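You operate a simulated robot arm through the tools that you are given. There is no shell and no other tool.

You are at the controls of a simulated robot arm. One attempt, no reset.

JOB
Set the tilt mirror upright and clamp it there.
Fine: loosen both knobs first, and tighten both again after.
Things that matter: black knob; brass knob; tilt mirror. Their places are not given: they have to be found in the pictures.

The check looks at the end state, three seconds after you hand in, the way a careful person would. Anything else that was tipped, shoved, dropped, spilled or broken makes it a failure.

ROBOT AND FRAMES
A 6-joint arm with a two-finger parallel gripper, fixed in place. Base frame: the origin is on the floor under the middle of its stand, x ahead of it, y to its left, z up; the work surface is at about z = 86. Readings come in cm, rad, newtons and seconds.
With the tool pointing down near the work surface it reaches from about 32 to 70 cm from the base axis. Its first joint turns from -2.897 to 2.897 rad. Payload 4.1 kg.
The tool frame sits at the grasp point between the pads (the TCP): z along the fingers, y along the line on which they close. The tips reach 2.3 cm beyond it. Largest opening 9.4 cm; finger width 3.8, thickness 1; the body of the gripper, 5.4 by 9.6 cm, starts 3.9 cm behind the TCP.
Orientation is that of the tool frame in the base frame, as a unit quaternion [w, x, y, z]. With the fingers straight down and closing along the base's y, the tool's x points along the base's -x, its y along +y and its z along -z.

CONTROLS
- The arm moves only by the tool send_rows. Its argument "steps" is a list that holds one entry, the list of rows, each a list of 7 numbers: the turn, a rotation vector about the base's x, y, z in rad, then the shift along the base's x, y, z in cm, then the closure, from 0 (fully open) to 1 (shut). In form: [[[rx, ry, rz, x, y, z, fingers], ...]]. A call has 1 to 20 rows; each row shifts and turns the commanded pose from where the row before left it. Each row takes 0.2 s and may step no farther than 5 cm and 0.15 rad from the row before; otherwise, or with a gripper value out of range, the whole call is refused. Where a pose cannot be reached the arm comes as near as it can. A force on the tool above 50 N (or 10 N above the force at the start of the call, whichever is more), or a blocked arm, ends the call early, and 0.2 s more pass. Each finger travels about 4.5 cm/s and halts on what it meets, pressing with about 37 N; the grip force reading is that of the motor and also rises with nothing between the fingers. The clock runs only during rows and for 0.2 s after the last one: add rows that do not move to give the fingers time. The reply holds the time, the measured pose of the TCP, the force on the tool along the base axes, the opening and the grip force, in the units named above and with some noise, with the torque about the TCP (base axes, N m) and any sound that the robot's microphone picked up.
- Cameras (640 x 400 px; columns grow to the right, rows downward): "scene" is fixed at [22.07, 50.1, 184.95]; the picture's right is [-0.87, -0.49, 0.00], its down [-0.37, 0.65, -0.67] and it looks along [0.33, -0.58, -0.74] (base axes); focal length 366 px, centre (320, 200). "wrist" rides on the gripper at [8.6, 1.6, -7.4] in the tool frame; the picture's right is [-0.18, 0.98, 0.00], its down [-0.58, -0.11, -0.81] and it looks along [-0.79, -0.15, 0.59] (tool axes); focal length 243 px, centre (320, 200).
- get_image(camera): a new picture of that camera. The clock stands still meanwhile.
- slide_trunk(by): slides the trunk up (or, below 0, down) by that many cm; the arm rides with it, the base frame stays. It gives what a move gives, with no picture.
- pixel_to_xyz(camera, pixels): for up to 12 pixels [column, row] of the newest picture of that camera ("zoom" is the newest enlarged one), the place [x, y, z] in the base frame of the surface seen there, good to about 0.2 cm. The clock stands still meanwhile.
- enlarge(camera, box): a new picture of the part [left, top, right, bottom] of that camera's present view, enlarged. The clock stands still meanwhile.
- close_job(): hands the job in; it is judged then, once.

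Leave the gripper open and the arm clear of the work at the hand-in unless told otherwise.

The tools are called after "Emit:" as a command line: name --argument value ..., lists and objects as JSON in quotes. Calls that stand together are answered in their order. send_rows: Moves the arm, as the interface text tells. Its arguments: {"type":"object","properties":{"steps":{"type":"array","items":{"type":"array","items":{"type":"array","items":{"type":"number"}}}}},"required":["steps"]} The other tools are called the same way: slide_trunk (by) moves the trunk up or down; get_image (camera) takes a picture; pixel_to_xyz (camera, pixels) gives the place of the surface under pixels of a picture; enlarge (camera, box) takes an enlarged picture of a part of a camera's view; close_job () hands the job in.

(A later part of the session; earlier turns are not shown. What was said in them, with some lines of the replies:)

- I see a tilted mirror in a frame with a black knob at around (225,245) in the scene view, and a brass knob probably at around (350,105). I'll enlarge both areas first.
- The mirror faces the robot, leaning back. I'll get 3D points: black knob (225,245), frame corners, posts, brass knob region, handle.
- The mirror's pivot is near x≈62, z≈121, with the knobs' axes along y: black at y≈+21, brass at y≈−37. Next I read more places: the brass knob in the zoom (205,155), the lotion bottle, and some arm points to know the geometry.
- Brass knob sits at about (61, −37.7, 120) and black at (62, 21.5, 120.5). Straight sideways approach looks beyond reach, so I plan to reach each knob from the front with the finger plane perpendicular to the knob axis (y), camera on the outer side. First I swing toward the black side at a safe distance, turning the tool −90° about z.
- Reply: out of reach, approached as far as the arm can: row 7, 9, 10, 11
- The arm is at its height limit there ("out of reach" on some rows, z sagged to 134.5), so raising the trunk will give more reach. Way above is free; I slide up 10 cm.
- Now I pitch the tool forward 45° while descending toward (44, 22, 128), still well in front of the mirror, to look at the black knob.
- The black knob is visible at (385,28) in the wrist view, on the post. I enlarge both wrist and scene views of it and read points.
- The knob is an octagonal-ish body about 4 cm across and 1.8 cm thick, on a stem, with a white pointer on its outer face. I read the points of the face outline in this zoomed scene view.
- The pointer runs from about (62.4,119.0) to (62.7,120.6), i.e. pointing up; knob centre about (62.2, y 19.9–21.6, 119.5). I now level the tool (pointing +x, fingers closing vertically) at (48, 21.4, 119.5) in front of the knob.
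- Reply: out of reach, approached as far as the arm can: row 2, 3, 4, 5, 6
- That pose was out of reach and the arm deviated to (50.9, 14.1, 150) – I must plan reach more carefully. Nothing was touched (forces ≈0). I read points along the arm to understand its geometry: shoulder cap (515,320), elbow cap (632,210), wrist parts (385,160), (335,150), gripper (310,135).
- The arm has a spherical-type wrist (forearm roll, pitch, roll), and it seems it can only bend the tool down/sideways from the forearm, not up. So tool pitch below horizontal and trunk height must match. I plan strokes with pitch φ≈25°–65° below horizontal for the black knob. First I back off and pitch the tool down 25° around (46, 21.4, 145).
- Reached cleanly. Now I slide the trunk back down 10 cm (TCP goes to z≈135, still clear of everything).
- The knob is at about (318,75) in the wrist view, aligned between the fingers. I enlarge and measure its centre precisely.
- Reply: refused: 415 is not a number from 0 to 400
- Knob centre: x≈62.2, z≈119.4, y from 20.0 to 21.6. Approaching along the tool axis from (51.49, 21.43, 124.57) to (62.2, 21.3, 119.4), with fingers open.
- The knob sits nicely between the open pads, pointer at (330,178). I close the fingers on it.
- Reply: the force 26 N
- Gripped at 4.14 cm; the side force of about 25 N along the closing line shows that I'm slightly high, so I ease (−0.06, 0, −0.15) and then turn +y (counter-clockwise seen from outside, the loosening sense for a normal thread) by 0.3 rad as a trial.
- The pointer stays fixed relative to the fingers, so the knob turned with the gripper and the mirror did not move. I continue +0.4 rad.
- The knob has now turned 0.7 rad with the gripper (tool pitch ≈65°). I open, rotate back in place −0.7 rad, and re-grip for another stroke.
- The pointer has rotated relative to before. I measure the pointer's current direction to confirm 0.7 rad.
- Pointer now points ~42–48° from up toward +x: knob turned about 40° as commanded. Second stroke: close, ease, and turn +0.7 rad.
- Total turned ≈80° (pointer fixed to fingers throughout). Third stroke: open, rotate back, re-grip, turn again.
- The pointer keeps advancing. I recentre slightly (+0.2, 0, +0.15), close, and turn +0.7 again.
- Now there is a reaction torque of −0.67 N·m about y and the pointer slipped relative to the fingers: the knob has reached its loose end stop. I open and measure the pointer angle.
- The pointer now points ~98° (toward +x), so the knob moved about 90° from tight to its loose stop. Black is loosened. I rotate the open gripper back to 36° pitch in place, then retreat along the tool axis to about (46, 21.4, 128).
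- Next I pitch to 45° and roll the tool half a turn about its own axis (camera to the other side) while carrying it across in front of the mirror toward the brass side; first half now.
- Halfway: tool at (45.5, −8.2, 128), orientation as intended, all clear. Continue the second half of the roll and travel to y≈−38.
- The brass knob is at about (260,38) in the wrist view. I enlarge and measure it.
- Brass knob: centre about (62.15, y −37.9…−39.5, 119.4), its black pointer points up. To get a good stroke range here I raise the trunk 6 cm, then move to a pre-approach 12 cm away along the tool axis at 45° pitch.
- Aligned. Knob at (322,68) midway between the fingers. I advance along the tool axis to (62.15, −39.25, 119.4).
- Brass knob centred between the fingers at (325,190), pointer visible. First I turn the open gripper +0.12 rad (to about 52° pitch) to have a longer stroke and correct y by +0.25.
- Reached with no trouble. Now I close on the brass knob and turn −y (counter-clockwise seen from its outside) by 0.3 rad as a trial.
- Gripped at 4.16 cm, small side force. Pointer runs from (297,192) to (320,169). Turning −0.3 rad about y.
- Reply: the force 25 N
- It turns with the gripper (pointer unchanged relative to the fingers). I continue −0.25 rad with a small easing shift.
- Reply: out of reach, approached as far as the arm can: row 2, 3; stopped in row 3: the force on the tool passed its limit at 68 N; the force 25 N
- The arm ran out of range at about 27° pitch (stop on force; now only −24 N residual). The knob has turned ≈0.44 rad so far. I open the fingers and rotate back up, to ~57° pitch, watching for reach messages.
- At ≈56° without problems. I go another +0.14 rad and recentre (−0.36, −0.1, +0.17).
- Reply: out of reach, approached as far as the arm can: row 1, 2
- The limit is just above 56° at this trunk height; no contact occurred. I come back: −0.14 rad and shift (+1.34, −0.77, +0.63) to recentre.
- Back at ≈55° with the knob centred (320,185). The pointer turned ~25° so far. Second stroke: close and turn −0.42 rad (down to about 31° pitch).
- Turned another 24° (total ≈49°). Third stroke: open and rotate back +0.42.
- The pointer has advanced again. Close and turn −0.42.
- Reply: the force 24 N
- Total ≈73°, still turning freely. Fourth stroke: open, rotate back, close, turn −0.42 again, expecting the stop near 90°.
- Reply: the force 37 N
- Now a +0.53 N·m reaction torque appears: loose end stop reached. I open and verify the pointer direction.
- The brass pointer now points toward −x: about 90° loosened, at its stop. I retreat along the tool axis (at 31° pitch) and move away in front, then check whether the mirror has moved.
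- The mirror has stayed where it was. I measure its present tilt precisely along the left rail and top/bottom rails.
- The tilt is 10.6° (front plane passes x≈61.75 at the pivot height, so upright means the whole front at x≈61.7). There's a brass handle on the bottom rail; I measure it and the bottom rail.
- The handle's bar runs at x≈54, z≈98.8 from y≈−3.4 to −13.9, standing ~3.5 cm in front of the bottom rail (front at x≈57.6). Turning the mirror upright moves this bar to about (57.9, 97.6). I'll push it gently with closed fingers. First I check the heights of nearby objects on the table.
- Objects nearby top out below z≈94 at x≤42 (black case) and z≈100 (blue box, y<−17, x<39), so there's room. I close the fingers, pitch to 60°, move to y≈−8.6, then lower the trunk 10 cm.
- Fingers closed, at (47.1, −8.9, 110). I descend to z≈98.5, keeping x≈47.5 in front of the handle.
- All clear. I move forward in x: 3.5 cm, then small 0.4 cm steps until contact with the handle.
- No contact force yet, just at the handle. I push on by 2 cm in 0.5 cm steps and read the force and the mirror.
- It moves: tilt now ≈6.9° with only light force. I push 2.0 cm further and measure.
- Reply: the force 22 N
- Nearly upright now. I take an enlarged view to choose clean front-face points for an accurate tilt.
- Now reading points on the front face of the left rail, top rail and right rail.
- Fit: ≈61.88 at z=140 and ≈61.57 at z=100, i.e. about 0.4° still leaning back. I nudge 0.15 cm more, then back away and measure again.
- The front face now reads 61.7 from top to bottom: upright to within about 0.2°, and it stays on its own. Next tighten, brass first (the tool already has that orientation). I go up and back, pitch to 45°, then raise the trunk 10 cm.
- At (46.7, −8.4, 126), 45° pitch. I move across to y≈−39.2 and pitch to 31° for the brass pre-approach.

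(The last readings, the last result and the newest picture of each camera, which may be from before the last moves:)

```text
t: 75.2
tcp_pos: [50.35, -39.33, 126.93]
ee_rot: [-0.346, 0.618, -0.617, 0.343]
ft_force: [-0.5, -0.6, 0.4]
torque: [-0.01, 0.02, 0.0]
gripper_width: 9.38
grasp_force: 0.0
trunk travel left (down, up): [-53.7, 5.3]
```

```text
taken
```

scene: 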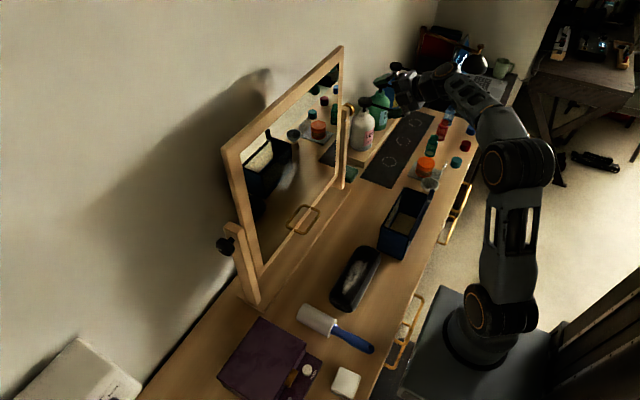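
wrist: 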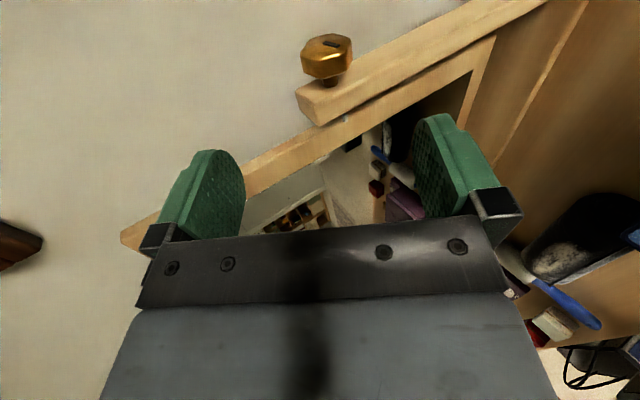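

The brass knob is aligned, at (327,55). I advance to (62.1, −39.25, 119.45).

Emit:
send_rows --steps '[[[0, 0, 0, 2.35, 0.02, -1.5, 0], [0, 0, 0, 2.35, 0.02, -1.5, 0], [0, 0, 0, 2.35, 0.02, -1.5, 0], [0, 0, 0, 2.35, 0.02, -1.5, 0], [0, 0, 0, 2.35, 0.02, -1.48, 0], [0, 0, 0, 0, 0, 0, 0]]]'

Emit:
get_image --camera "wrist"

```text
t: 76.6
tcp_pos: [61.85, -39.34, 119.53]
ee_rot: [-0.346, 0.618, -0.616, 0.344]
ft_force: [-0.2, -1.1, -0.4]
torque: [0.02, 0.01, 0.02]
gripper_width: 9.41
grasp_force: 0.1
trunk travel left (down, up): [-53.7, 5.3]
```

```text
taken
```

wrist: 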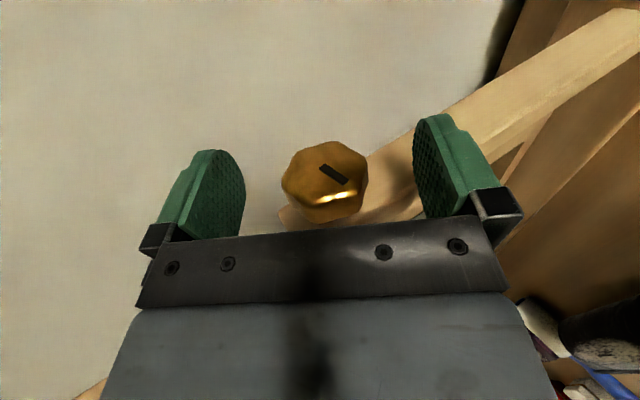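

Knob centred. Close and turn +y (tightening) by 0.42 rad, from 31° to 55° pitch.

Emit:
send_rows --steps '[[[0, 0, 0, 0.15, 0.05, -0.1, 1], [0, 0, 0, 0, 0, 0, 1], [0, 0, 0, 0, 0, 0, 1], [0, 0, 0, 0, 0, 0, 1], [0, 0, 0, 0, 0, 0, 1], [0, 0.1, 0, 0, 0, 0, 1], [0, 0.1, 0, 0, 0, 0, 1], [0, 0.1, 0, 0, 0, 0, 1], [0, 0.12, 0, 0, 0, 0, 1], [0, 0, 0, 0, 0, 0, 1]]]'

Emit:
get_image --camera "wrist"

Emit:
get_image --camera "scene"

Emit:
pixel_to_xyz --camera "scene" --pixels '[[229, 157], [235, 180], [242, 203], [247, 222], [252, 245], [257, 262], [300, 90], [282, 105], [320, 72], [238, 190], [259, 266], [260, 269]]'

```text
t: 78.8
tcp_pos: [62.02, -39.34, 119.46]
ee_rot: [-0.211, 0.675, -0.675, 0.209]
ft_force: [11.7, -8.0, 13.3]
torque: [0.94, -0.09, 0.35]
gripper_width: 4.17
grasp_force: 45.4
trunk travel left (down, up): [-53.7, 5.3]
```

```text
taken
```

wrist: 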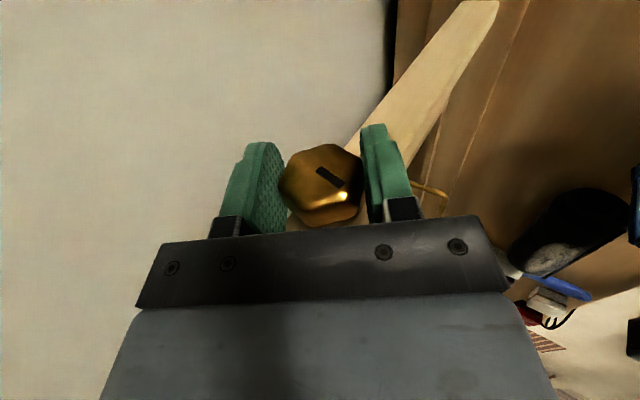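

```text
taken
```

scene: 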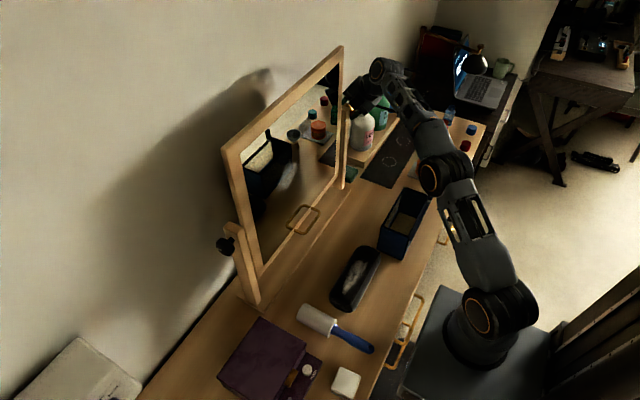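

```text
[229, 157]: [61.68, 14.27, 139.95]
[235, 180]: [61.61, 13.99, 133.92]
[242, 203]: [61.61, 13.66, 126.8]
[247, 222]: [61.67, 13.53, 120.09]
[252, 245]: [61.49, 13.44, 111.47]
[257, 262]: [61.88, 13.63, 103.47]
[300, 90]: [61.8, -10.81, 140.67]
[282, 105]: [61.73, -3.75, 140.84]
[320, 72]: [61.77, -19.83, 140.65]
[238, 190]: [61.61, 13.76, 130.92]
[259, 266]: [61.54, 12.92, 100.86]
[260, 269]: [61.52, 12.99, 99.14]
```

Knob turned with the fingers, the mirror stays upright. Next stroke: open, rotate back −0.42, close, turn +0.42.

Emit:
send_rows --steps '[[[0, 0, 0, 0, 0, 0, 0], [0, 0, 0, 0, 0, 0, 0], [0, 0, 0, 0, 0, 0, 0], [0, -0.1, 0, 0, 0, 0, 0], [0, -0.1, 0, 0, 0, 0, 0], [0, -0.1, 0, 0, 0, 0, 0], [0, -0.12, 0, 0, 0, 0, 0], [0, 0, 0, 0, 0, 0, 0]]]'

Emit:
send_rows --steps '[[[0, 0, 0, 0, 0.05, 0, 1], [0, 0, 0, 0, 0, 0, 1], [0, 0, 0, 0, 0, 0, 1], [0, 0, 0, 0, 0, 0, 1], [0, 0, 0, 0, 0, 0, 1], [0, 0.1, 0, 0, 0, 0, 1], [0, 0.1, 0, 0, 0, 0, 1], [0, 0.1, 0, 0, 0, 0, 1], [0, 0.12, 0, 0, 0, 0, 1], [0, 0, 0, 0, 0, 0, 1]]]'

Emit:
get_image --camera "wrist"

```text
t: 80.6
tcp_pos: [61.95, -39.23, 119.39]
ee_rot: [-0.347, 0.618, -0.616, 0.344]
ft_force: [0.1, 0.8, -0.1]
torque: [0.03, 0.01, 0.05]
gripper_width: 9.42
grasp_force: 0.0
trunk travel left (down, up): [-53.7, 5.3]
```

```text
t: 82.8
tcp_pos: [62.11, -39.22, 119.41]
ee_rot: [-0.21, 0.676, -0.675, 0.208]
ft_force: [14.1, -9.2, 13.5]
torque: [0.73, -0.11, 0.21]
gripper_width: 4.16
grasp_force: 44.8
trunk travel left (down, up): [-53.7, 5.3]
```

```text
taken
```

wrist: 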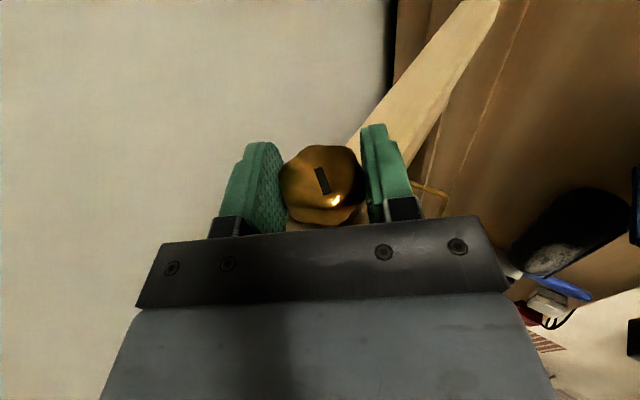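

Turned ≈48° back in total, pointer following. Third tightening stroke.

Emit:
send_rows --steps '[[[0, 0, 0, 0, 0, 0, 0], [0, 0, 0, 0, 0, 0, 0], [0, 0, 0, 0, 0, 0, 0], [0, -0.1, 0, 0, 0, 0, 0], [0, -0.1, 0, 0, 0, 0, 0], [0, -0.1, 0, 0, 0, 0, 0], [0, -0.12, 0, 0, 0, 0, 0], [0, 0, 0, 0, 0, 0, 0]]]'

Emit:
send_rows --steps '[[[0, 0, 0, 0, 0, 0, 1], [0, 0, 0, 0, 0, 0, 1], [0, 0, 0, 0, 0, 0, 1], [0, 0, 0, 0, 0, 0, 1], [0, 0, 0, 0, 0, 0, 1], [0, 0.1, 0, 0, 0, 0, 1], [0, 0.1, 0, 0, 0, 0, 1], [0, 0.1, 0, 0, 0, 0, 1], [0, 0.12, 0, 0, 0, 0, 1], [0, 0, 0, 0, 0, 0, 1]]]'

Emit:
get_image --camera "wrist"

Emit:
get_image --camera "scene"

Emit:
pixel_to_xyz --camera "scene" --pixels '[[229, 157], [235, 180], [242, 203], [247, 222], [252, 245], [257, 262], [300, 90], [282, 105], [320, 72], [238, 190], [259, 266], [260, 269]]'

```text
t: 84.6
tcp_pos: [61.91, -39.24, 119.27]
ee_rot: [-0.346, 0.618, -0.617, 0.344]
ft_force: [0.5, 0.0, -0.8]
torque: [0.0, -0.01, -0.01]
gripper_width: 9.4
grasp_force: 0.0
trunk travel left (down, up): [-53.7, 5.3]
```

```text
t: 86.8
tcp_pos: [62.03, -39.15, 119.36]
ee_rot: [-0.21, 0.675, -0.675, 0.21]
ft_force: [12.5, -7.5, 16.4]
torque: [0.81, -0.15, 0.23]
gripper_width: 4.17
grasp_force: 44.9
trunk travel left (down, up): [-53.7, 5.3]
```

```text
taken
```

wrist: 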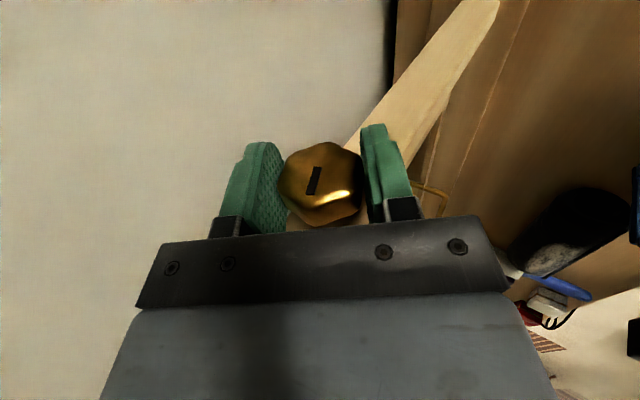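

```text
taken
```

scene: 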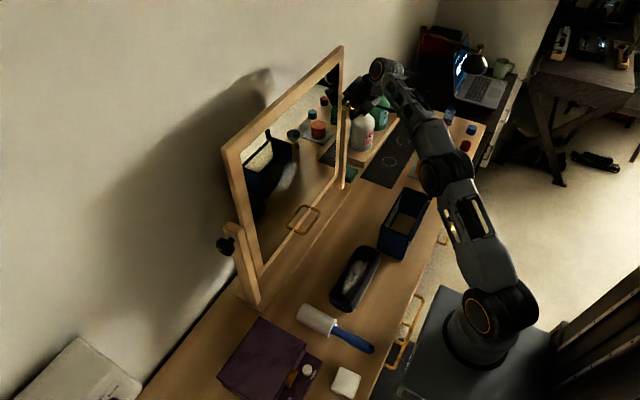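

```text
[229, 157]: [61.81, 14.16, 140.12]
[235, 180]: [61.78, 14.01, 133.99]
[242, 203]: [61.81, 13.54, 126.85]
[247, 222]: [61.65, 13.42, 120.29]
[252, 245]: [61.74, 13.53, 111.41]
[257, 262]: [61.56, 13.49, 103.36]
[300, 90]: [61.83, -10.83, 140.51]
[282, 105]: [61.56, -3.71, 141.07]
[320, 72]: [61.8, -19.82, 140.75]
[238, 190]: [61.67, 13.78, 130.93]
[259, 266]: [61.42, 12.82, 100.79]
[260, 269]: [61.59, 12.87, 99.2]
```

≈73° back; torque slowly rising. Fourth stroke: should reach the tight end.

Emit:
send_rows --steps '[[[0, 0, 0, 0, 0, 0, 0], [0, 0, 0, 0, 0, 0, 0], [0, 0, 0, 0, 0, 0, 0], [0, -0.1, 0, 0, 0, 0, 0], [0, -0.1, 0, 0, 0, 0, 0], [0, -0.1, 0, 0, 0, 0, 0], [0, -0.12, 0, 0, 0, 0, 0], [0, 0, 0, 0, 0, 0, 0]]]'

Emit:
send_rows --steps '[[[0, 0, 0, 0.05, 0, 0.1, 1], [0, 0, 0, 0, 0, 0, 1], [0, 0, 0, 0, 0, 0, 1], [0, 0, 0, 0, 0, 0, 1], [0, 0, 0, 0, 0, 0, 1], [0, 0.1, 0, 0, 0, 0, 1], [0, 0.1, 0, 0, 0, 0, 1], [0, 0.1, 0, 0, 0, 0, 1], [0, 0.12, 0, 0, 0, 0, 1], [0, 0, 0, 0, 0, 0, 1]]]'

Emit:
get_image --camera "wrist"

Emit:
get_image --camera "scene"

Emit:
pixel_to_xyz --camera "scene" --pixels '[[229, 157], [235, 180], [242, 203], [247, 222], [252, 245], [257, 262], [300, 90], [282, 105], [320, 72], [238, 190], [259, 266], [260, 269]]'

```text
t: 88.6
tcp_pos: [62.06, -39.15, 119.28]
ee_rot: [-0.347, 0.617, -0.616, 0.345]
ft_force: [0.1, -0.3, 0.2]
torque: [-0.01, 0.0, 0.0]
gripper_width: 9.4
grasp_force: 0.2
trunk travel left (down, up): [-53.7, 5.3]
```

```text
t: 90.8
tcp_pos: [62.1, -39.18, 119.4]
ee_rot: [-0.21, 0.676, -0.675, 0.208]
ft_force: [3.6, -3.1, 0.7]
torque: [0.29, -0.7, 0.11]
gripper_width: 4.18
grasp_force: 44.5
trunk travel left (down, up): [-53.7, 5.3]
```

```text
taken
```

wrist: 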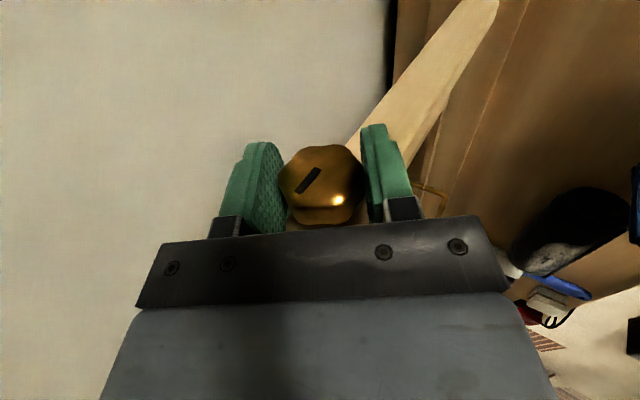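

```text
taken
```

scene: 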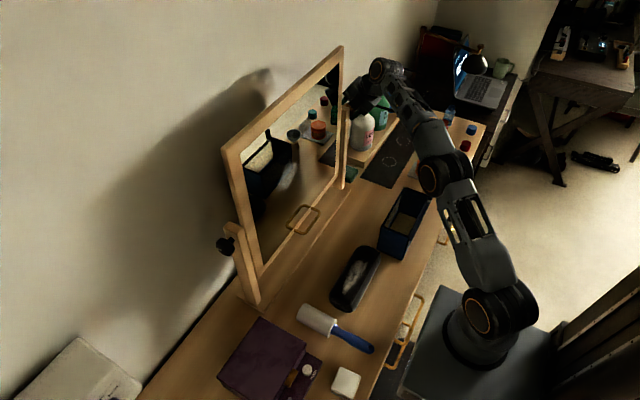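

```text
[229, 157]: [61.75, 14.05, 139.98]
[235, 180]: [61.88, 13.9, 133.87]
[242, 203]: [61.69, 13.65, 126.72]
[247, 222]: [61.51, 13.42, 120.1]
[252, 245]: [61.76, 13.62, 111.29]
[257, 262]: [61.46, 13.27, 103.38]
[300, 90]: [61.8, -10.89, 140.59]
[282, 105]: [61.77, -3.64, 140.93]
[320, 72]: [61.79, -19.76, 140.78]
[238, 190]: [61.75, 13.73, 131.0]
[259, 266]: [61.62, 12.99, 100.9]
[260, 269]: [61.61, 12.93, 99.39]
```

The reaction torque of −0.7 N·m shows the brass knob is at its tight end, and its pointer is back to the original picture (298,193)–(322,168). The mirror is still upright. I open, rotate back to 31°, and retreat.

Emit:
send_rows --steps '[[[0, 0, 0, 0, 0, 0, 0], [0, 0, 0, 0, 0, 0, 0], [0, 0, 0, 0, 0, 0, 0], [0, 0, 0, 0, 0, 0, 0], [0, -0.1, 0, 0, 0, 0, 0], [0, -0.1, 0, 0, 0, 0, 0], [0, -0.1, 0, 0, 0, 0, 0], [0, -0.1, 0, 0, 0, 0, 0], [0, 0, 0, 0, 0, 0, 0]]]'

Emit:
enlarge --camera "wrist" --box '[272, 140, 368, 200]'

Emit:
pixel_to_xyz --camera "zoom" --pixels '[[310, 190], [250, 250], [200, 300], [330, 170], [400, 260], [250, 100]]'

```text
t: 92.8
tcp_pos: [61.9, -39.1, 119.4]
ee_rot: [-0.34, 0.621, -0.62, 0.338]
ft_force: [-0.1, -0.6, 0.0]
torque: [-0.04, -0.04, 0.01]
gripper_width: 9.37
grasp_force: 0.1
trunk travel left (down, up): [-53.7, 5.3]
```

```text
6.67 times, centred on (320, 170) of wrist
```

zoom: 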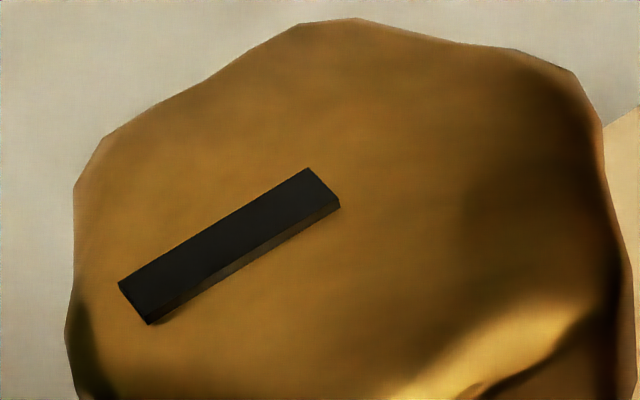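

```text
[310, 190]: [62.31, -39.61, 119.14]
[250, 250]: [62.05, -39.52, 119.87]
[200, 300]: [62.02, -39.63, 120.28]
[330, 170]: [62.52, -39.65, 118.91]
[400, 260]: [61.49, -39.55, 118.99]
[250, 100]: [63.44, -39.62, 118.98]
```

The brass pointer is up again (tight position). I retreat along the tool axis, pitch to 45° and pull out in front of the mirror.

Emit:
send_rows --steps '[[[0, 0, 0, -2.4, 0, 1.44, 0], [0, 0, 0, -2.4, 0, 1.44, 0], [0, 0, 0, -2.4, 0, 1.44, 0], [0, 0, 0, -2.4, 0, 1.44, 0], [0, 0, 0, -2.4, 0, 1.44, 0], [0, 0.11, 0, -2, 0.5, 0.5, 0], [0, 0.11, 0, -1.5, 0.6, 0, 0], [0, 0, 0, 0, 0, 0, 0]]]'

Emit:
slide_trunk --by -6

```text
t: 94.6
tcp_pos: [46.64, -37.84, 127.07]
ee_rot: [-0.27, 0.655, -0.653, 0.266]
ft_force: [0.5, 0.1, -0.3]
torque: [0.01, 0.02, 0.0]
gripper_width: 9.37
grasp_force: 0.1
trunk travel left (down, up): [-53.7, 5.3]
```

```text
t: 95.6
tcp_pos: [46.64, -37.91, 121.09]
ee_rot: [-0.27, 0.654, -0.654, 0.267]
ft_force: [-0.7, -0.1, 0.5]
torque: [-0.02, -0.03, -0.06]
gripper_width: 9.42
grasp_force: 0.0
trunk travel left (down, up): [-47.7, 11.3]
```

At (46.6, −37.9, 121). I go up to z≈128 and begin the half roll back (about the tool axis) while crossing to the left, same path as before.

Emit:
send_rows --steps '[[[0, 0, 0, -0.6, 0, 3.5, 0], [0, 0, 0, -0.5, 0, 3.4, 0], [0.101, 0, -0.101, 0, 2.7, 0, 0], [0.101, 0, -0.101, 0, 2.7, 0, 0], [0.101, 0, -0.101, 0, 2.7, 0, 0], [0.101, 0, -0.101, 0, 2.7, 0, 0], [0.101, 0, -0.101, 0, 2.7, 0, 0], [0.101, 0, -0.101, 0, 2.7, 0, 0], [0.101, 0, -0.101, 0, 2.7, 0, 0], [0.101, 0, -0.101, 0, 2.7, 0, 0], [0.101, 0, -0.101, 0, 2.7, 0, 0], [0.101, 0, -0.101, 0, 2.7, 0, 0], [0.101, 0, -0.101, 0, 2.7, 0, 0], [0, 0, 0, 0, 0, 0, 0]]]'

Emit:
send_rows --steps '[[[0.101, 0, -0.101, 0, 2.7, 0, 0], [0.101, 0, -0.101, 0, 2.7, 0, 0], [0.101, 0, -0.101, 0, 2.7, 0, 0], [0.101, 0, -0.101, 0, 2.7, 0, 0], [0.101, 0, -0.101, 0, 2.7, 0, 0], [0.101, 0, -0.101, 0, 2.7, 0, 0], [0.101, 0, -0.101, 0, 2.7, 0, 0], [0.101, 0, -0.101, 0, 2.7, 0, 0], [0.101, 0, -0.101, 0, 2.7, 0, 0], [0.101, 0, -0.101, 0, 2.7, 0, 0], [0.101, 0, -0.101, 0, 2.7, 0, 0], [0, 0, 0, 0, 0, 0, 0]]]'

Emit:
get_image --camera "scene"

Emit:
get_image --camera "wrist"

```text
t: 98.6
tcp_pos: [45.53, -8.08, 128.07]
ee_rot: [0.385, 0.0, 0.923, 0.003]
ft_force: [0.1, 0.1, 0.4]
torque: [0.01, -0.01, -0.03]
gripper_width: 9.4
grasp_force: 0.0
trunk travel left (down, up): [-47.7, 11.3]
```

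```text
t: 101.2
tcp_pos: [45.6, 21.48, 128.19]
ee_rot: [0.274, 0.655, 0.65, 0.272]
ft_force: [-0.1, -0.4, 0.4]
torque: [-0.01, 0.04, 0.02]
gripper_width: 9.41
grasp_force: 0.1
trunk travel left (down, up): [-47.7, 11.3]
```

```text
taken
```

scene: 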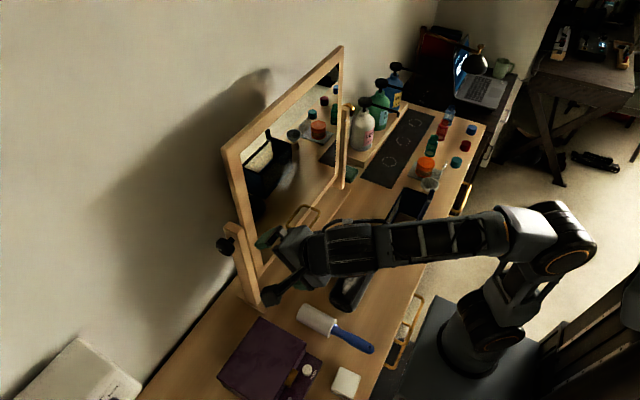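

```text
taken
```

wrist: 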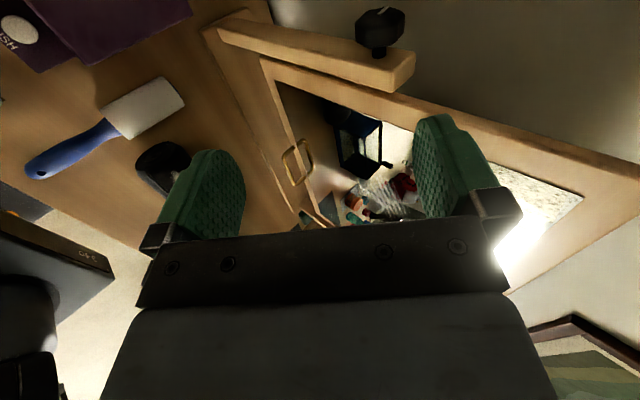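

Over at the black side with the right orientation. I move to the pre-approach (53.6, 21.35, 127.9) and then to the knob centre (62.1, 21.35, 119.4) at 45° pitch.

Emit:
send_rows --steps '[[[0, 0, 0, 2.7, -0.04, -0.1, 0], [0, 0, 0, 2.7, -0.04, -0.1, 0], [0, 0, 0, 2.6, -0.05, -0.1, 0], [0, 0, 0, 0, 0, 0, 0]]]'

Emit:
get_image --camera "wrist"

```text
t: 102.2
tcp_pos: [53.71, 21.39, 127.81]
ee_rot: [0.274, 0.654, 0.651, 0.271]
ft_force: [0.1, 0.8, -0.5]
torque: [-0.02, -0.03, 0.01]
gripper_width: 9.39
grasp_force: 0.0
trunk travel left (down, up): [-47.7, 11.3]
```

```text
taken
```

wrist: 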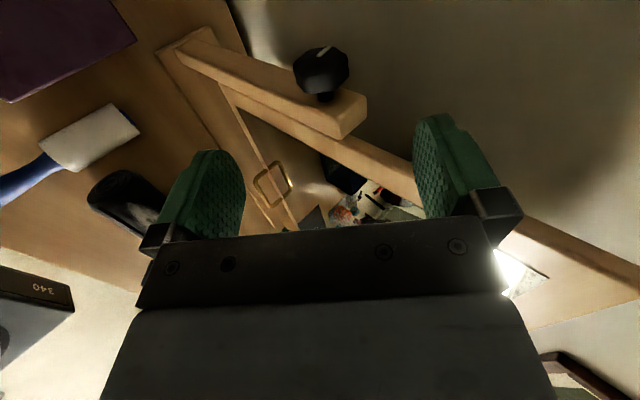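

Knob at (322,72), aligned. Advancing 12 cm along the tool axis, then opening pitch to 65° around the knob.

Emit:
send_rows --steps '[[[0, 0, 0, 2.1, -0.01, -2.1, 0], [0, 0, 0, 2.1, -0.01, -2.1, 0], [0, 0, 0, 2.1, -0.01, -2.1, 0], [0, 0, 0, 2.1, -0.01, -2.1, 0], [0, 0, 0, 0, 0, 0, 0]]]'

Emit:
get_image --camera "wrist"

```text
t: 103.4
tcp_pos: [62.11, 21.24, 119.44]
ee_rot: [0.274, 0.654, 0.651, 0.272]
ft_force: [0.5, -0.8, -0.5]
torque: [0.0, 0.03, 0.03]
gripper_width: 9.4
grasp_force: 0.1
trunk travel left (down, up): [-47.7, 11.3]
```

```text
taken
```

wrist: 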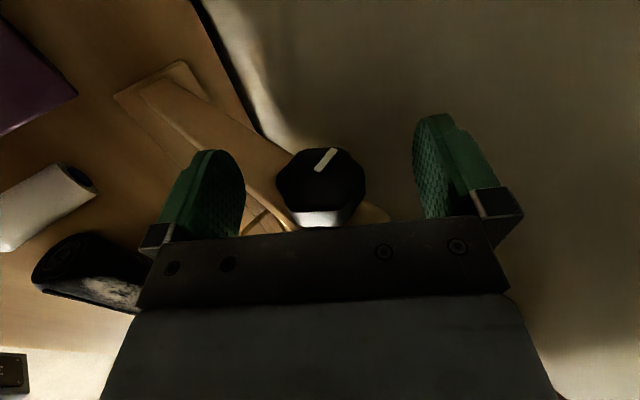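

Centred. Rotate the open gripper to 65°, close, then turn −0.7 rad (clockwise from outside, tightening).

Emit:
send_rows --steps '[[[0, 0.09, 0, 0, 0.05, 0, 0], [0, 0.09, 0, 0, 0, 0, 0], [0, 0.09, 0, 0, 0, 0, 0], [0, 0.08, 0, 0, 0, 0, 0], [0, 0, 0, 0, 0, 0, 0]]]'

Emit:
send_rows --steps '[[[0, 0, 0, 0, 0, 0, 1], [0, 0, 0, 0, 0, 0, 1], [0, 0, 0, 0, 0, 0, 1], [0, 0, 0, 0, 0, 0, 1], [0, 0, 0, 0, 0, 0, 1], [0, -0.1, 0, 0, 0, 0, 1], [0, -0.1, 0, 0, 0, 0, 1], [0, -0.1, 0, 0, 0, 0, 1], [0, -0.1, 0, 0, 0, 0, 1], [0, -0.1, 0, 0, 0, 0, 1], [0, -0.1, 0, 0, 0, 0, 1], [0, -0.1, 0, 0, 0, 0, 1], [0, 0, 0, 0, 0, 0, 1]]]'

Emit:
get_image --camera "wrist"

Emit:
get_image --camera "scene"

```text
t: 104.6
tcp_pos: [62.06, 21.31, 119.36]
ee_rot: [0.156, 0.692, 0.688, 0.153]
ft_force: [-0.4, -0.1, 0.0]
torque: [-0.01, -0.02, 0.0]
gripper_width: 9.4
grasp_force: 0.1
trunk travel left (down, up): [-47.7, 11.3]
```

```text
t: 107.4
tcp_pos: [61.96, 21.45, 119.21]
ee_rot: [0.383, 0.598, 0.593, 0.381]
ft_force: [1.0, 1.3, -2.0]
torque: [0.09, -0.02, -0.39]
gripper_width: 4.13
grasp_force: 45.0
trunk travel left (down, up): [-47.7, 11.3]
```

```text
taken
```

wrist: 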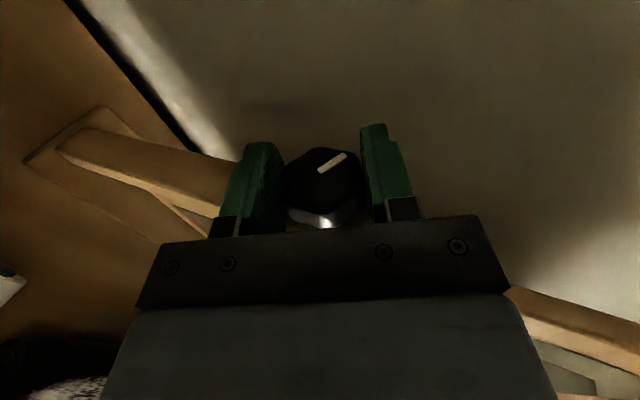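

```text
taken
```

scene: 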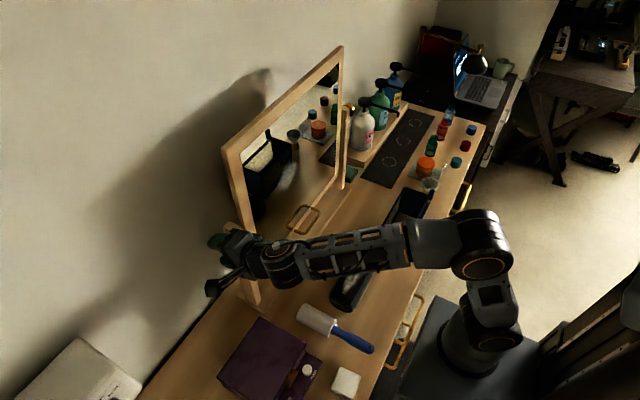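

First tightening stroke of 40° done on the black knob. Second: open, rotate to 65°, close, turn −0.7.

Emit:
send_rows --steps '[[[0, 0, 0, 0, 0, 0, 0], [0, 0, 0, 0, 0, 0, 0], [0, 0, 0, 0, 0, 0, 0], [0, 0, 0, 0, 0, 0, 0], [0, 0.1, 0, 0, 0, 0, 0], [0, 0.1, 0, 0, 0, 0, 0], [0, 0.1, 0, 0, 0, 0, 0], [0, 0.1, 0, 0, 0, 0, 0], [0, 0.1, 0, 0, 0, 0, 0], [0, 0.1, 0, 0, 0, 0, 0], [0, 0.1, 0, 0, 0, 0, 0], [0, 0, 0, 0, 0, 0, 0]]]'

Emit:
send_rows --steps '[[[0, 0, 0, 0.05, -0.05, 0, 1], [0, 0, 0, 0, 0, 0, 1], [0, 0, 0, 0, 0, 0, 1], [0, 0, 0, 0, 0, 0, 1], [0, 0, 0, 0, 0, 0, 1], [0, -0.1, 0, 0, 0, 0, 1], [0, -0.1, 0, 0, 0, 0, 1], [0, -0.1, 0, 0, 0, 0, 1], [0, -0.1, 0, 0, 0, 0, 1], [0, -0.1, 0, 0, 0, 0, 1], [0, -0.1, 0, 0, 0, 0, 1], [0, -0.1, 0, 0, 0, 0, 1], [0, 0, 0, 0, 0, 0, 1]]]'

Emit:
get_image --camera "wrist"

Emit:
get_image --camera "scene"

```text
t: 110.0
tcp_pos: [62.01, 21.32, 119.3]
ee_rot: [0.156, 0.691, 0.689, 0.153]
ft_force: [0.9, -0.3, -0.1]
torque: [0.01, 0.0, -0.01]
gripper_width: 9.42
grasp_force: 0.0
trunk travel left (down, up): [-47.7, 11.3]
```

```text
t: 112.8
tcp_pos: [62.09, 21.31, 119.17]
ee_rot: [0.383, 0.596, 0.594, 0.381]
ft_force: [1.1, 0.9, -0.8]
torque: [0.09, 0.0, -0.27]
gripper_width: 4.12
grasp_force: 45.2
trunk travel left (down, up): [-47.7, 11.3]
```

```text
taken
```

wrist: 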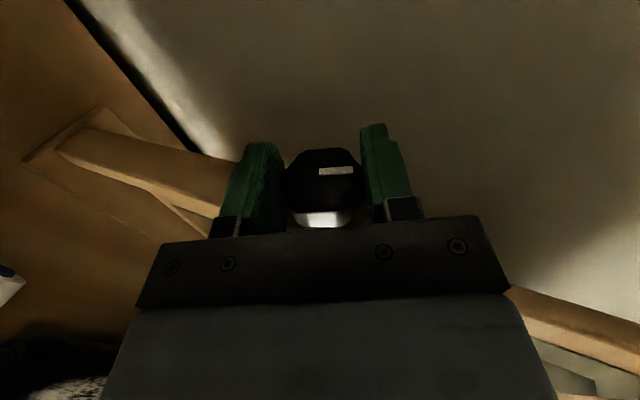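

```text
taken
```

scene: 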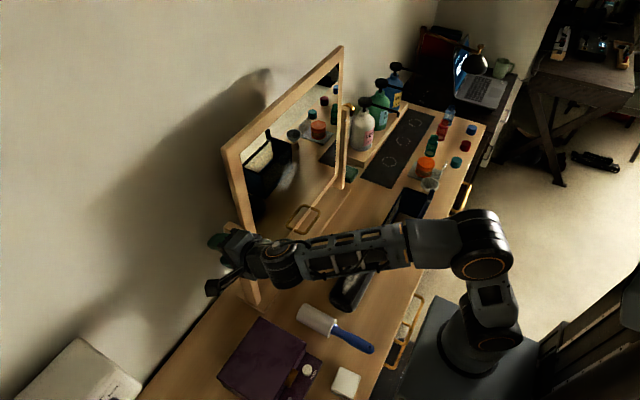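

≈80° back; only about 10° remain compared with the original pointer picture. Third stroke to reach the tight stop.

Emit:
send_rows --steps '[[[0, 0, 0, 0, 0, 0, 0], [0, 0, 0, 0, 0, 0, 0], [0, 0, 0, 0, 0, 0, 0], [0, 0, 0, 0, 0, 0, 0], [0, 0.1, 0, 0, 0, 0.02, 0], [0, 0.1, 0, 0, 0, 0.02, 0], [0, 0.1, 0, 0, 0, 0.02, 0], [0, 0.1, 0, 0, 0, 0.02, 0], [0, 0, 0, 0, 0, 0, 0]]]'

Emit:
send_rows --steps '[[[0, 0, 0, 0, 0, 0, 1], [0, 0, 0, 0, 0, 0, 1], [0, 0, 0, 0, 0, 0, 1], [0, 0, 0, 0, 0, 0, 1], [0, 0, 0, 0, 0, 0, 1], [0, -0.1, 0, 0, 0, 0, 1], [0, -0.1, 0, 0, 0, 0, 1], [0, -0.1, 0, 0, 0, 0, 1], [0, -0.1, 0, 0, 0, 0, 1], [0, 0, 0, 0, 0, 0, 1]]]'

Emit:
get_image --camera "wrist"

Emit:
get_image --camera "scene"

```text
t: 114.8
tcp_pos: [61.93, 21.31, 119.31]
ee_rot: [0.257, 0.661, 0.657, 0.254]
ft_force: [0.1, -0.4, 0.5]
torque: [0.04, 0.01, -0.03]
gripper_width: 9.39
grasp_force: 0.0
trunk travel left (down, up): [-47.7, 11.3]
```

```text
t: 117.0
tcp_pos: [61.93, 21.38, 119.24]
ee_rot: [0.383, 0.598, 0.593, 0.38]
ft_force: [-10.9, -1.9, -11.2]
torque: [0.18, 1.03, -0.34]
gripper_width: 4.13
grasp_force: 44.9
trunk travel left (down, up): [-47.7, 11.3]
```

```text
taken
```

wrist: 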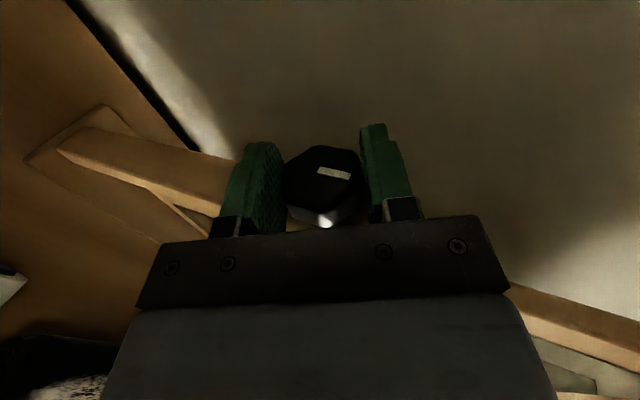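

```text
taken
```

scene: 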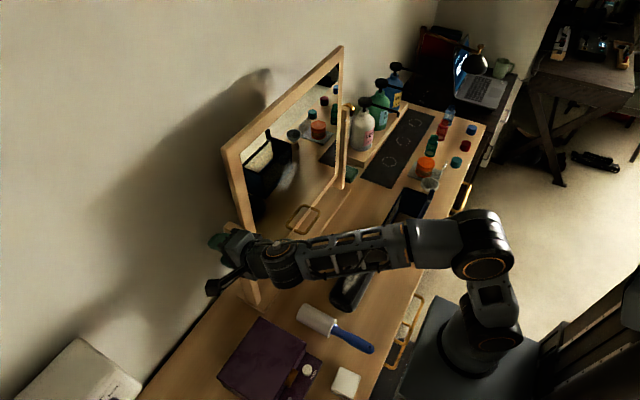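

A +1.03 N·m reaction shows the tight stop. I open and verify the pointer direction.

Emit:
send_rows --steps '[[[0, 0, 0, 0, 0, 0, 0], [0, 0, 0, 0, 0, 0, 0], [0, 0, 0, 0, 0, 0, 0], [0, 0, 0, 0, 0, 0, 0], [0, 0, 0, 0, 0, 0, 0]]]'

Emit:
enlarge --camera "wrist" --box '[272, 140, 368, 200]'

Emit:
pixel_to_xyz --camera "zoom" --pixels '[[310, 200], [510, 245], [410, 220], [320, 190], [500, 230], [100, 250]]'

```text
t: 118.2
tcp_pos: [61.97, 21.41, 119.51]
ee_rot: [0.383, 0.597, 0.593, 0.38]
ft_force: [0.4, -0.4, 0.0]
torque: [-0.01, -0.01, -0.04]
gripper_width: 9.4
grasp_force: 0.1
trunk travel left (down, up): [-47.7, 11.3]
```

```text
6.67 times, centred on (320, 170) of wrist
```

zoom: 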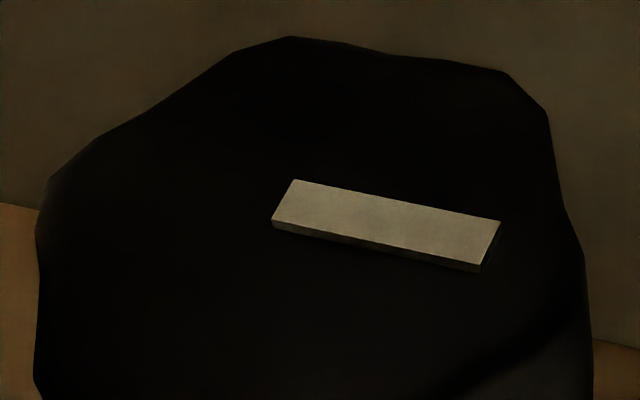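

```text
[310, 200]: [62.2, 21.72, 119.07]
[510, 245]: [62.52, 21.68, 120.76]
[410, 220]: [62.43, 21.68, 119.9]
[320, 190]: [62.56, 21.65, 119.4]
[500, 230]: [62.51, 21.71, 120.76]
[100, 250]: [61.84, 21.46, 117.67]
```

The black pointer is back at ~9° from up, exactly as originally. I retreat along the tool axis (25° pitch) and away from the mirror.

Emit:
send_rows --steps '[[[0, 0, 0, -2.3, 0, 1.07, 0], [0, 0, 0, -2.3, 0, 1.07, 0], [0, 0, 0, -2.3, 0, 1.07, 0], [0, 0, 0, -2.3, 0, 1.07, 0], [0, 0, 0, -2.0, 0, 1.0, 0], [0, 0.1, 0, -2.0, 0, 1.5, 0], [0, 0.1, 0, -1.5, 0, 1.5, 0], [0, 0.1, 0, -1.5, 0, 1.5, 0], [0, 0.1, 0, -1.5, -0.5, 1, 0], [0, 0, 0, 0, 0, 0, 0]]]'

Emit:
get_image --camera "scene"

Emit:
pixel_to_xyz --camera "scene" --pixels '[[229, 157], [235, 180], [242, 203], [247, 222], [252, 245], [257, 262], [300, 90], [282, 105], [320, 72], [238, 190], [259, 266], [260, 269]]'

Emit:
pixel_to_xyz --camera "scene" --pixels '[[230, 162], [233, 172], [240, 200], [245, 215], [249, 232], [254, 250], [310, 80], [290, 98], [341, 75], [340, 110], [262, 135], [258, 264]]'

```text
t: 120.4
tcp_pos: [44.3, 20.91, 130.23]
ee_rot: [0.257, 0.661, 0.658, 0.255]
ft_force: [-0.3, 0.7, -0.2]
torque: [0.0, 0.01, -0.01]
gripper_width: 9.42
grasp_force: 0.2
trunk travel left (down, up): [-47.7, 11.3]
```

```text
taken
```

scene: 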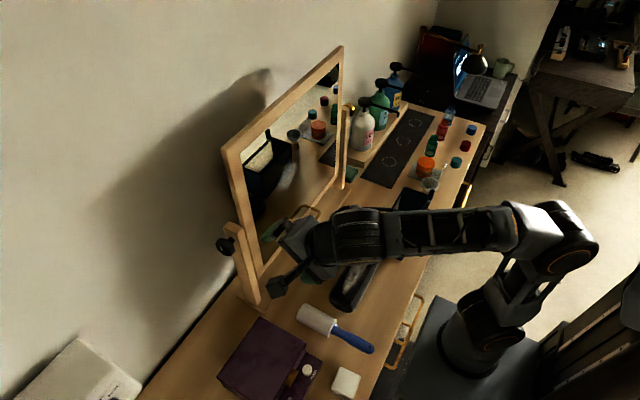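

```text
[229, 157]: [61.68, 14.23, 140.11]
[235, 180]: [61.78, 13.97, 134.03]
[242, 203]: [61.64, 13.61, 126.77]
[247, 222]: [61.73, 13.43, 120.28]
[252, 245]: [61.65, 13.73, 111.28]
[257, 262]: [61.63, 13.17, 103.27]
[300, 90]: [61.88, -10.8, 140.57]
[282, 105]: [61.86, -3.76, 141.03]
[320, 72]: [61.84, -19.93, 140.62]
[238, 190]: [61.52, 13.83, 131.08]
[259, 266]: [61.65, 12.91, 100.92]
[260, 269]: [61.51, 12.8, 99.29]
```

```text
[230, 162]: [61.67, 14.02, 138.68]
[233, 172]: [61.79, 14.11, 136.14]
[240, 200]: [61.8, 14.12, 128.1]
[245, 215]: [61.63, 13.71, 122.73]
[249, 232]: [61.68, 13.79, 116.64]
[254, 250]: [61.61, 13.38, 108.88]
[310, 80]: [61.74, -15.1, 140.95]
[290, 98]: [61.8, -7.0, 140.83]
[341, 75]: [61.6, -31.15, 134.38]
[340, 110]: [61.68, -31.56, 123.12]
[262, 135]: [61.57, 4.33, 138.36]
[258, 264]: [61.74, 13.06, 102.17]
```

The front face reads 61.75 at the top and 61.63 at the bottom: upright to ≈0.2°, clamped. Both knobs are back at their tight positions. I pull the arm farther back and pitch the tool down to leave it clear.

Emit:
send_rows --steps '[[[0, 0.1, 0, -1.4, -2, 0.6, 0], [0, 0.1, 0, -1.4, -2, 0.6, 0], [0, 0.1, 0, -1.4, -2, 0.6, 0], [0, 0.1, 0, -1.4, -2, 0.6, 0], [0, 0.1, 0, -1.4, -2, 0.6, 0], [0, 0, 0, 0, 0, 0, 0], [0, 0, 0, 0, 0, 0, 0]]]'

Emit:
get_image --camera "scene"

Emit:
get_image --camera "wrist"

Emit:
enlarge --camera "scene" --box '[200, 40, 392, 160]'

Emit:
enlarge --camera "scene" --box '[190, 200, 350, 300]'

```text
t: 122.0
tcp_pos: [37.41, 10.89, 133.21]
ee_rot: [0.086, 0.703, 0.701, 0.083]
ft_force: [0.2, 0.1, -1.1]
torque: [-0.02, 0.01, -0.01]
gripper_width: 9.41
grasp_force: 0.1
trunk travel left (down, up): [-47.7, 11.3]
```

```text
taken
```

scene: 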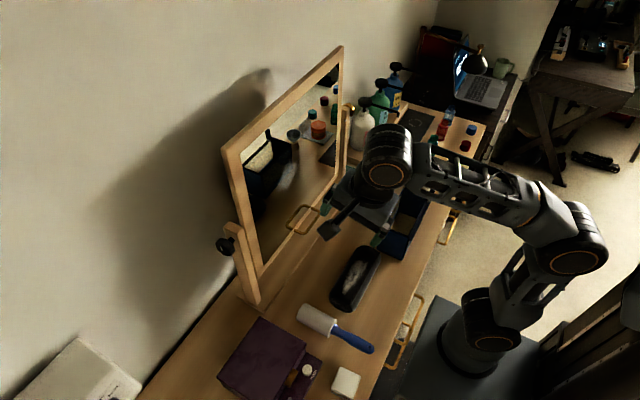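

```text
taken
```

wrist: 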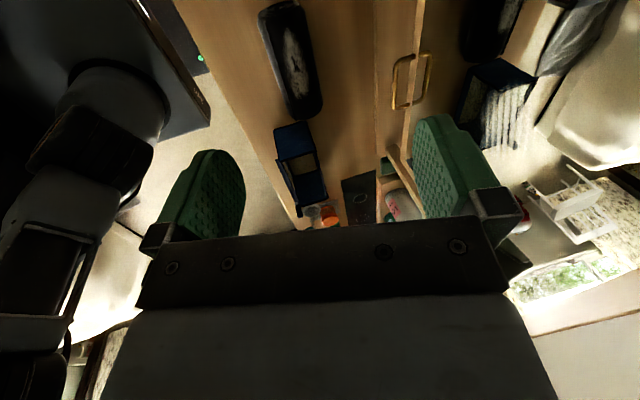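

```text
3.33 times, centred on (296, 100) of scene
```

zoom: 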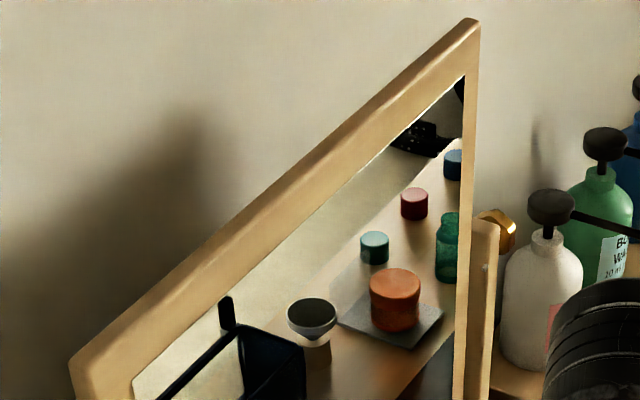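

```text
4.00 times, centred on (270, 250) of scene
```

zoom: 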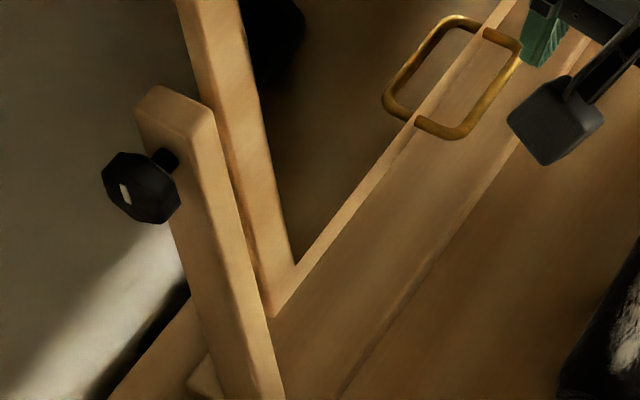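

The mirror stands parallel to its posts. The black knob's pointer looks exactly as at the start, and the brass knob's pointer was confirmed upright. The bottles, box, case and roller haven't moved. The gripper is open and the arm is clear, so I hand the job in.

Emit:
close_job

```text
The job is handed in.
```

The mirror is set upright and clamped, and the job is handed in; I don't have the result of the check.

- **Mirror:** it started tilted about 10.6°. The last measurement, taken after both knobs were tight, put it within about 0.2° of vertical.
- **Knobs:** I turned each one back about 90° to its loose stop. After setting the mirror I tightened each until it hit its tight stop. Both pointers are back where they started.
- **Surroundings:** nothing else on the table was touched or moved in the final pictures. The gripper is open and the arm is pulled back clear of the mirror.

The one hard contact was while loosening the brass knob: the arm ran out of reach with the knob in its grip, and the move stopped itself at 68 N. Nothing moved out of place.
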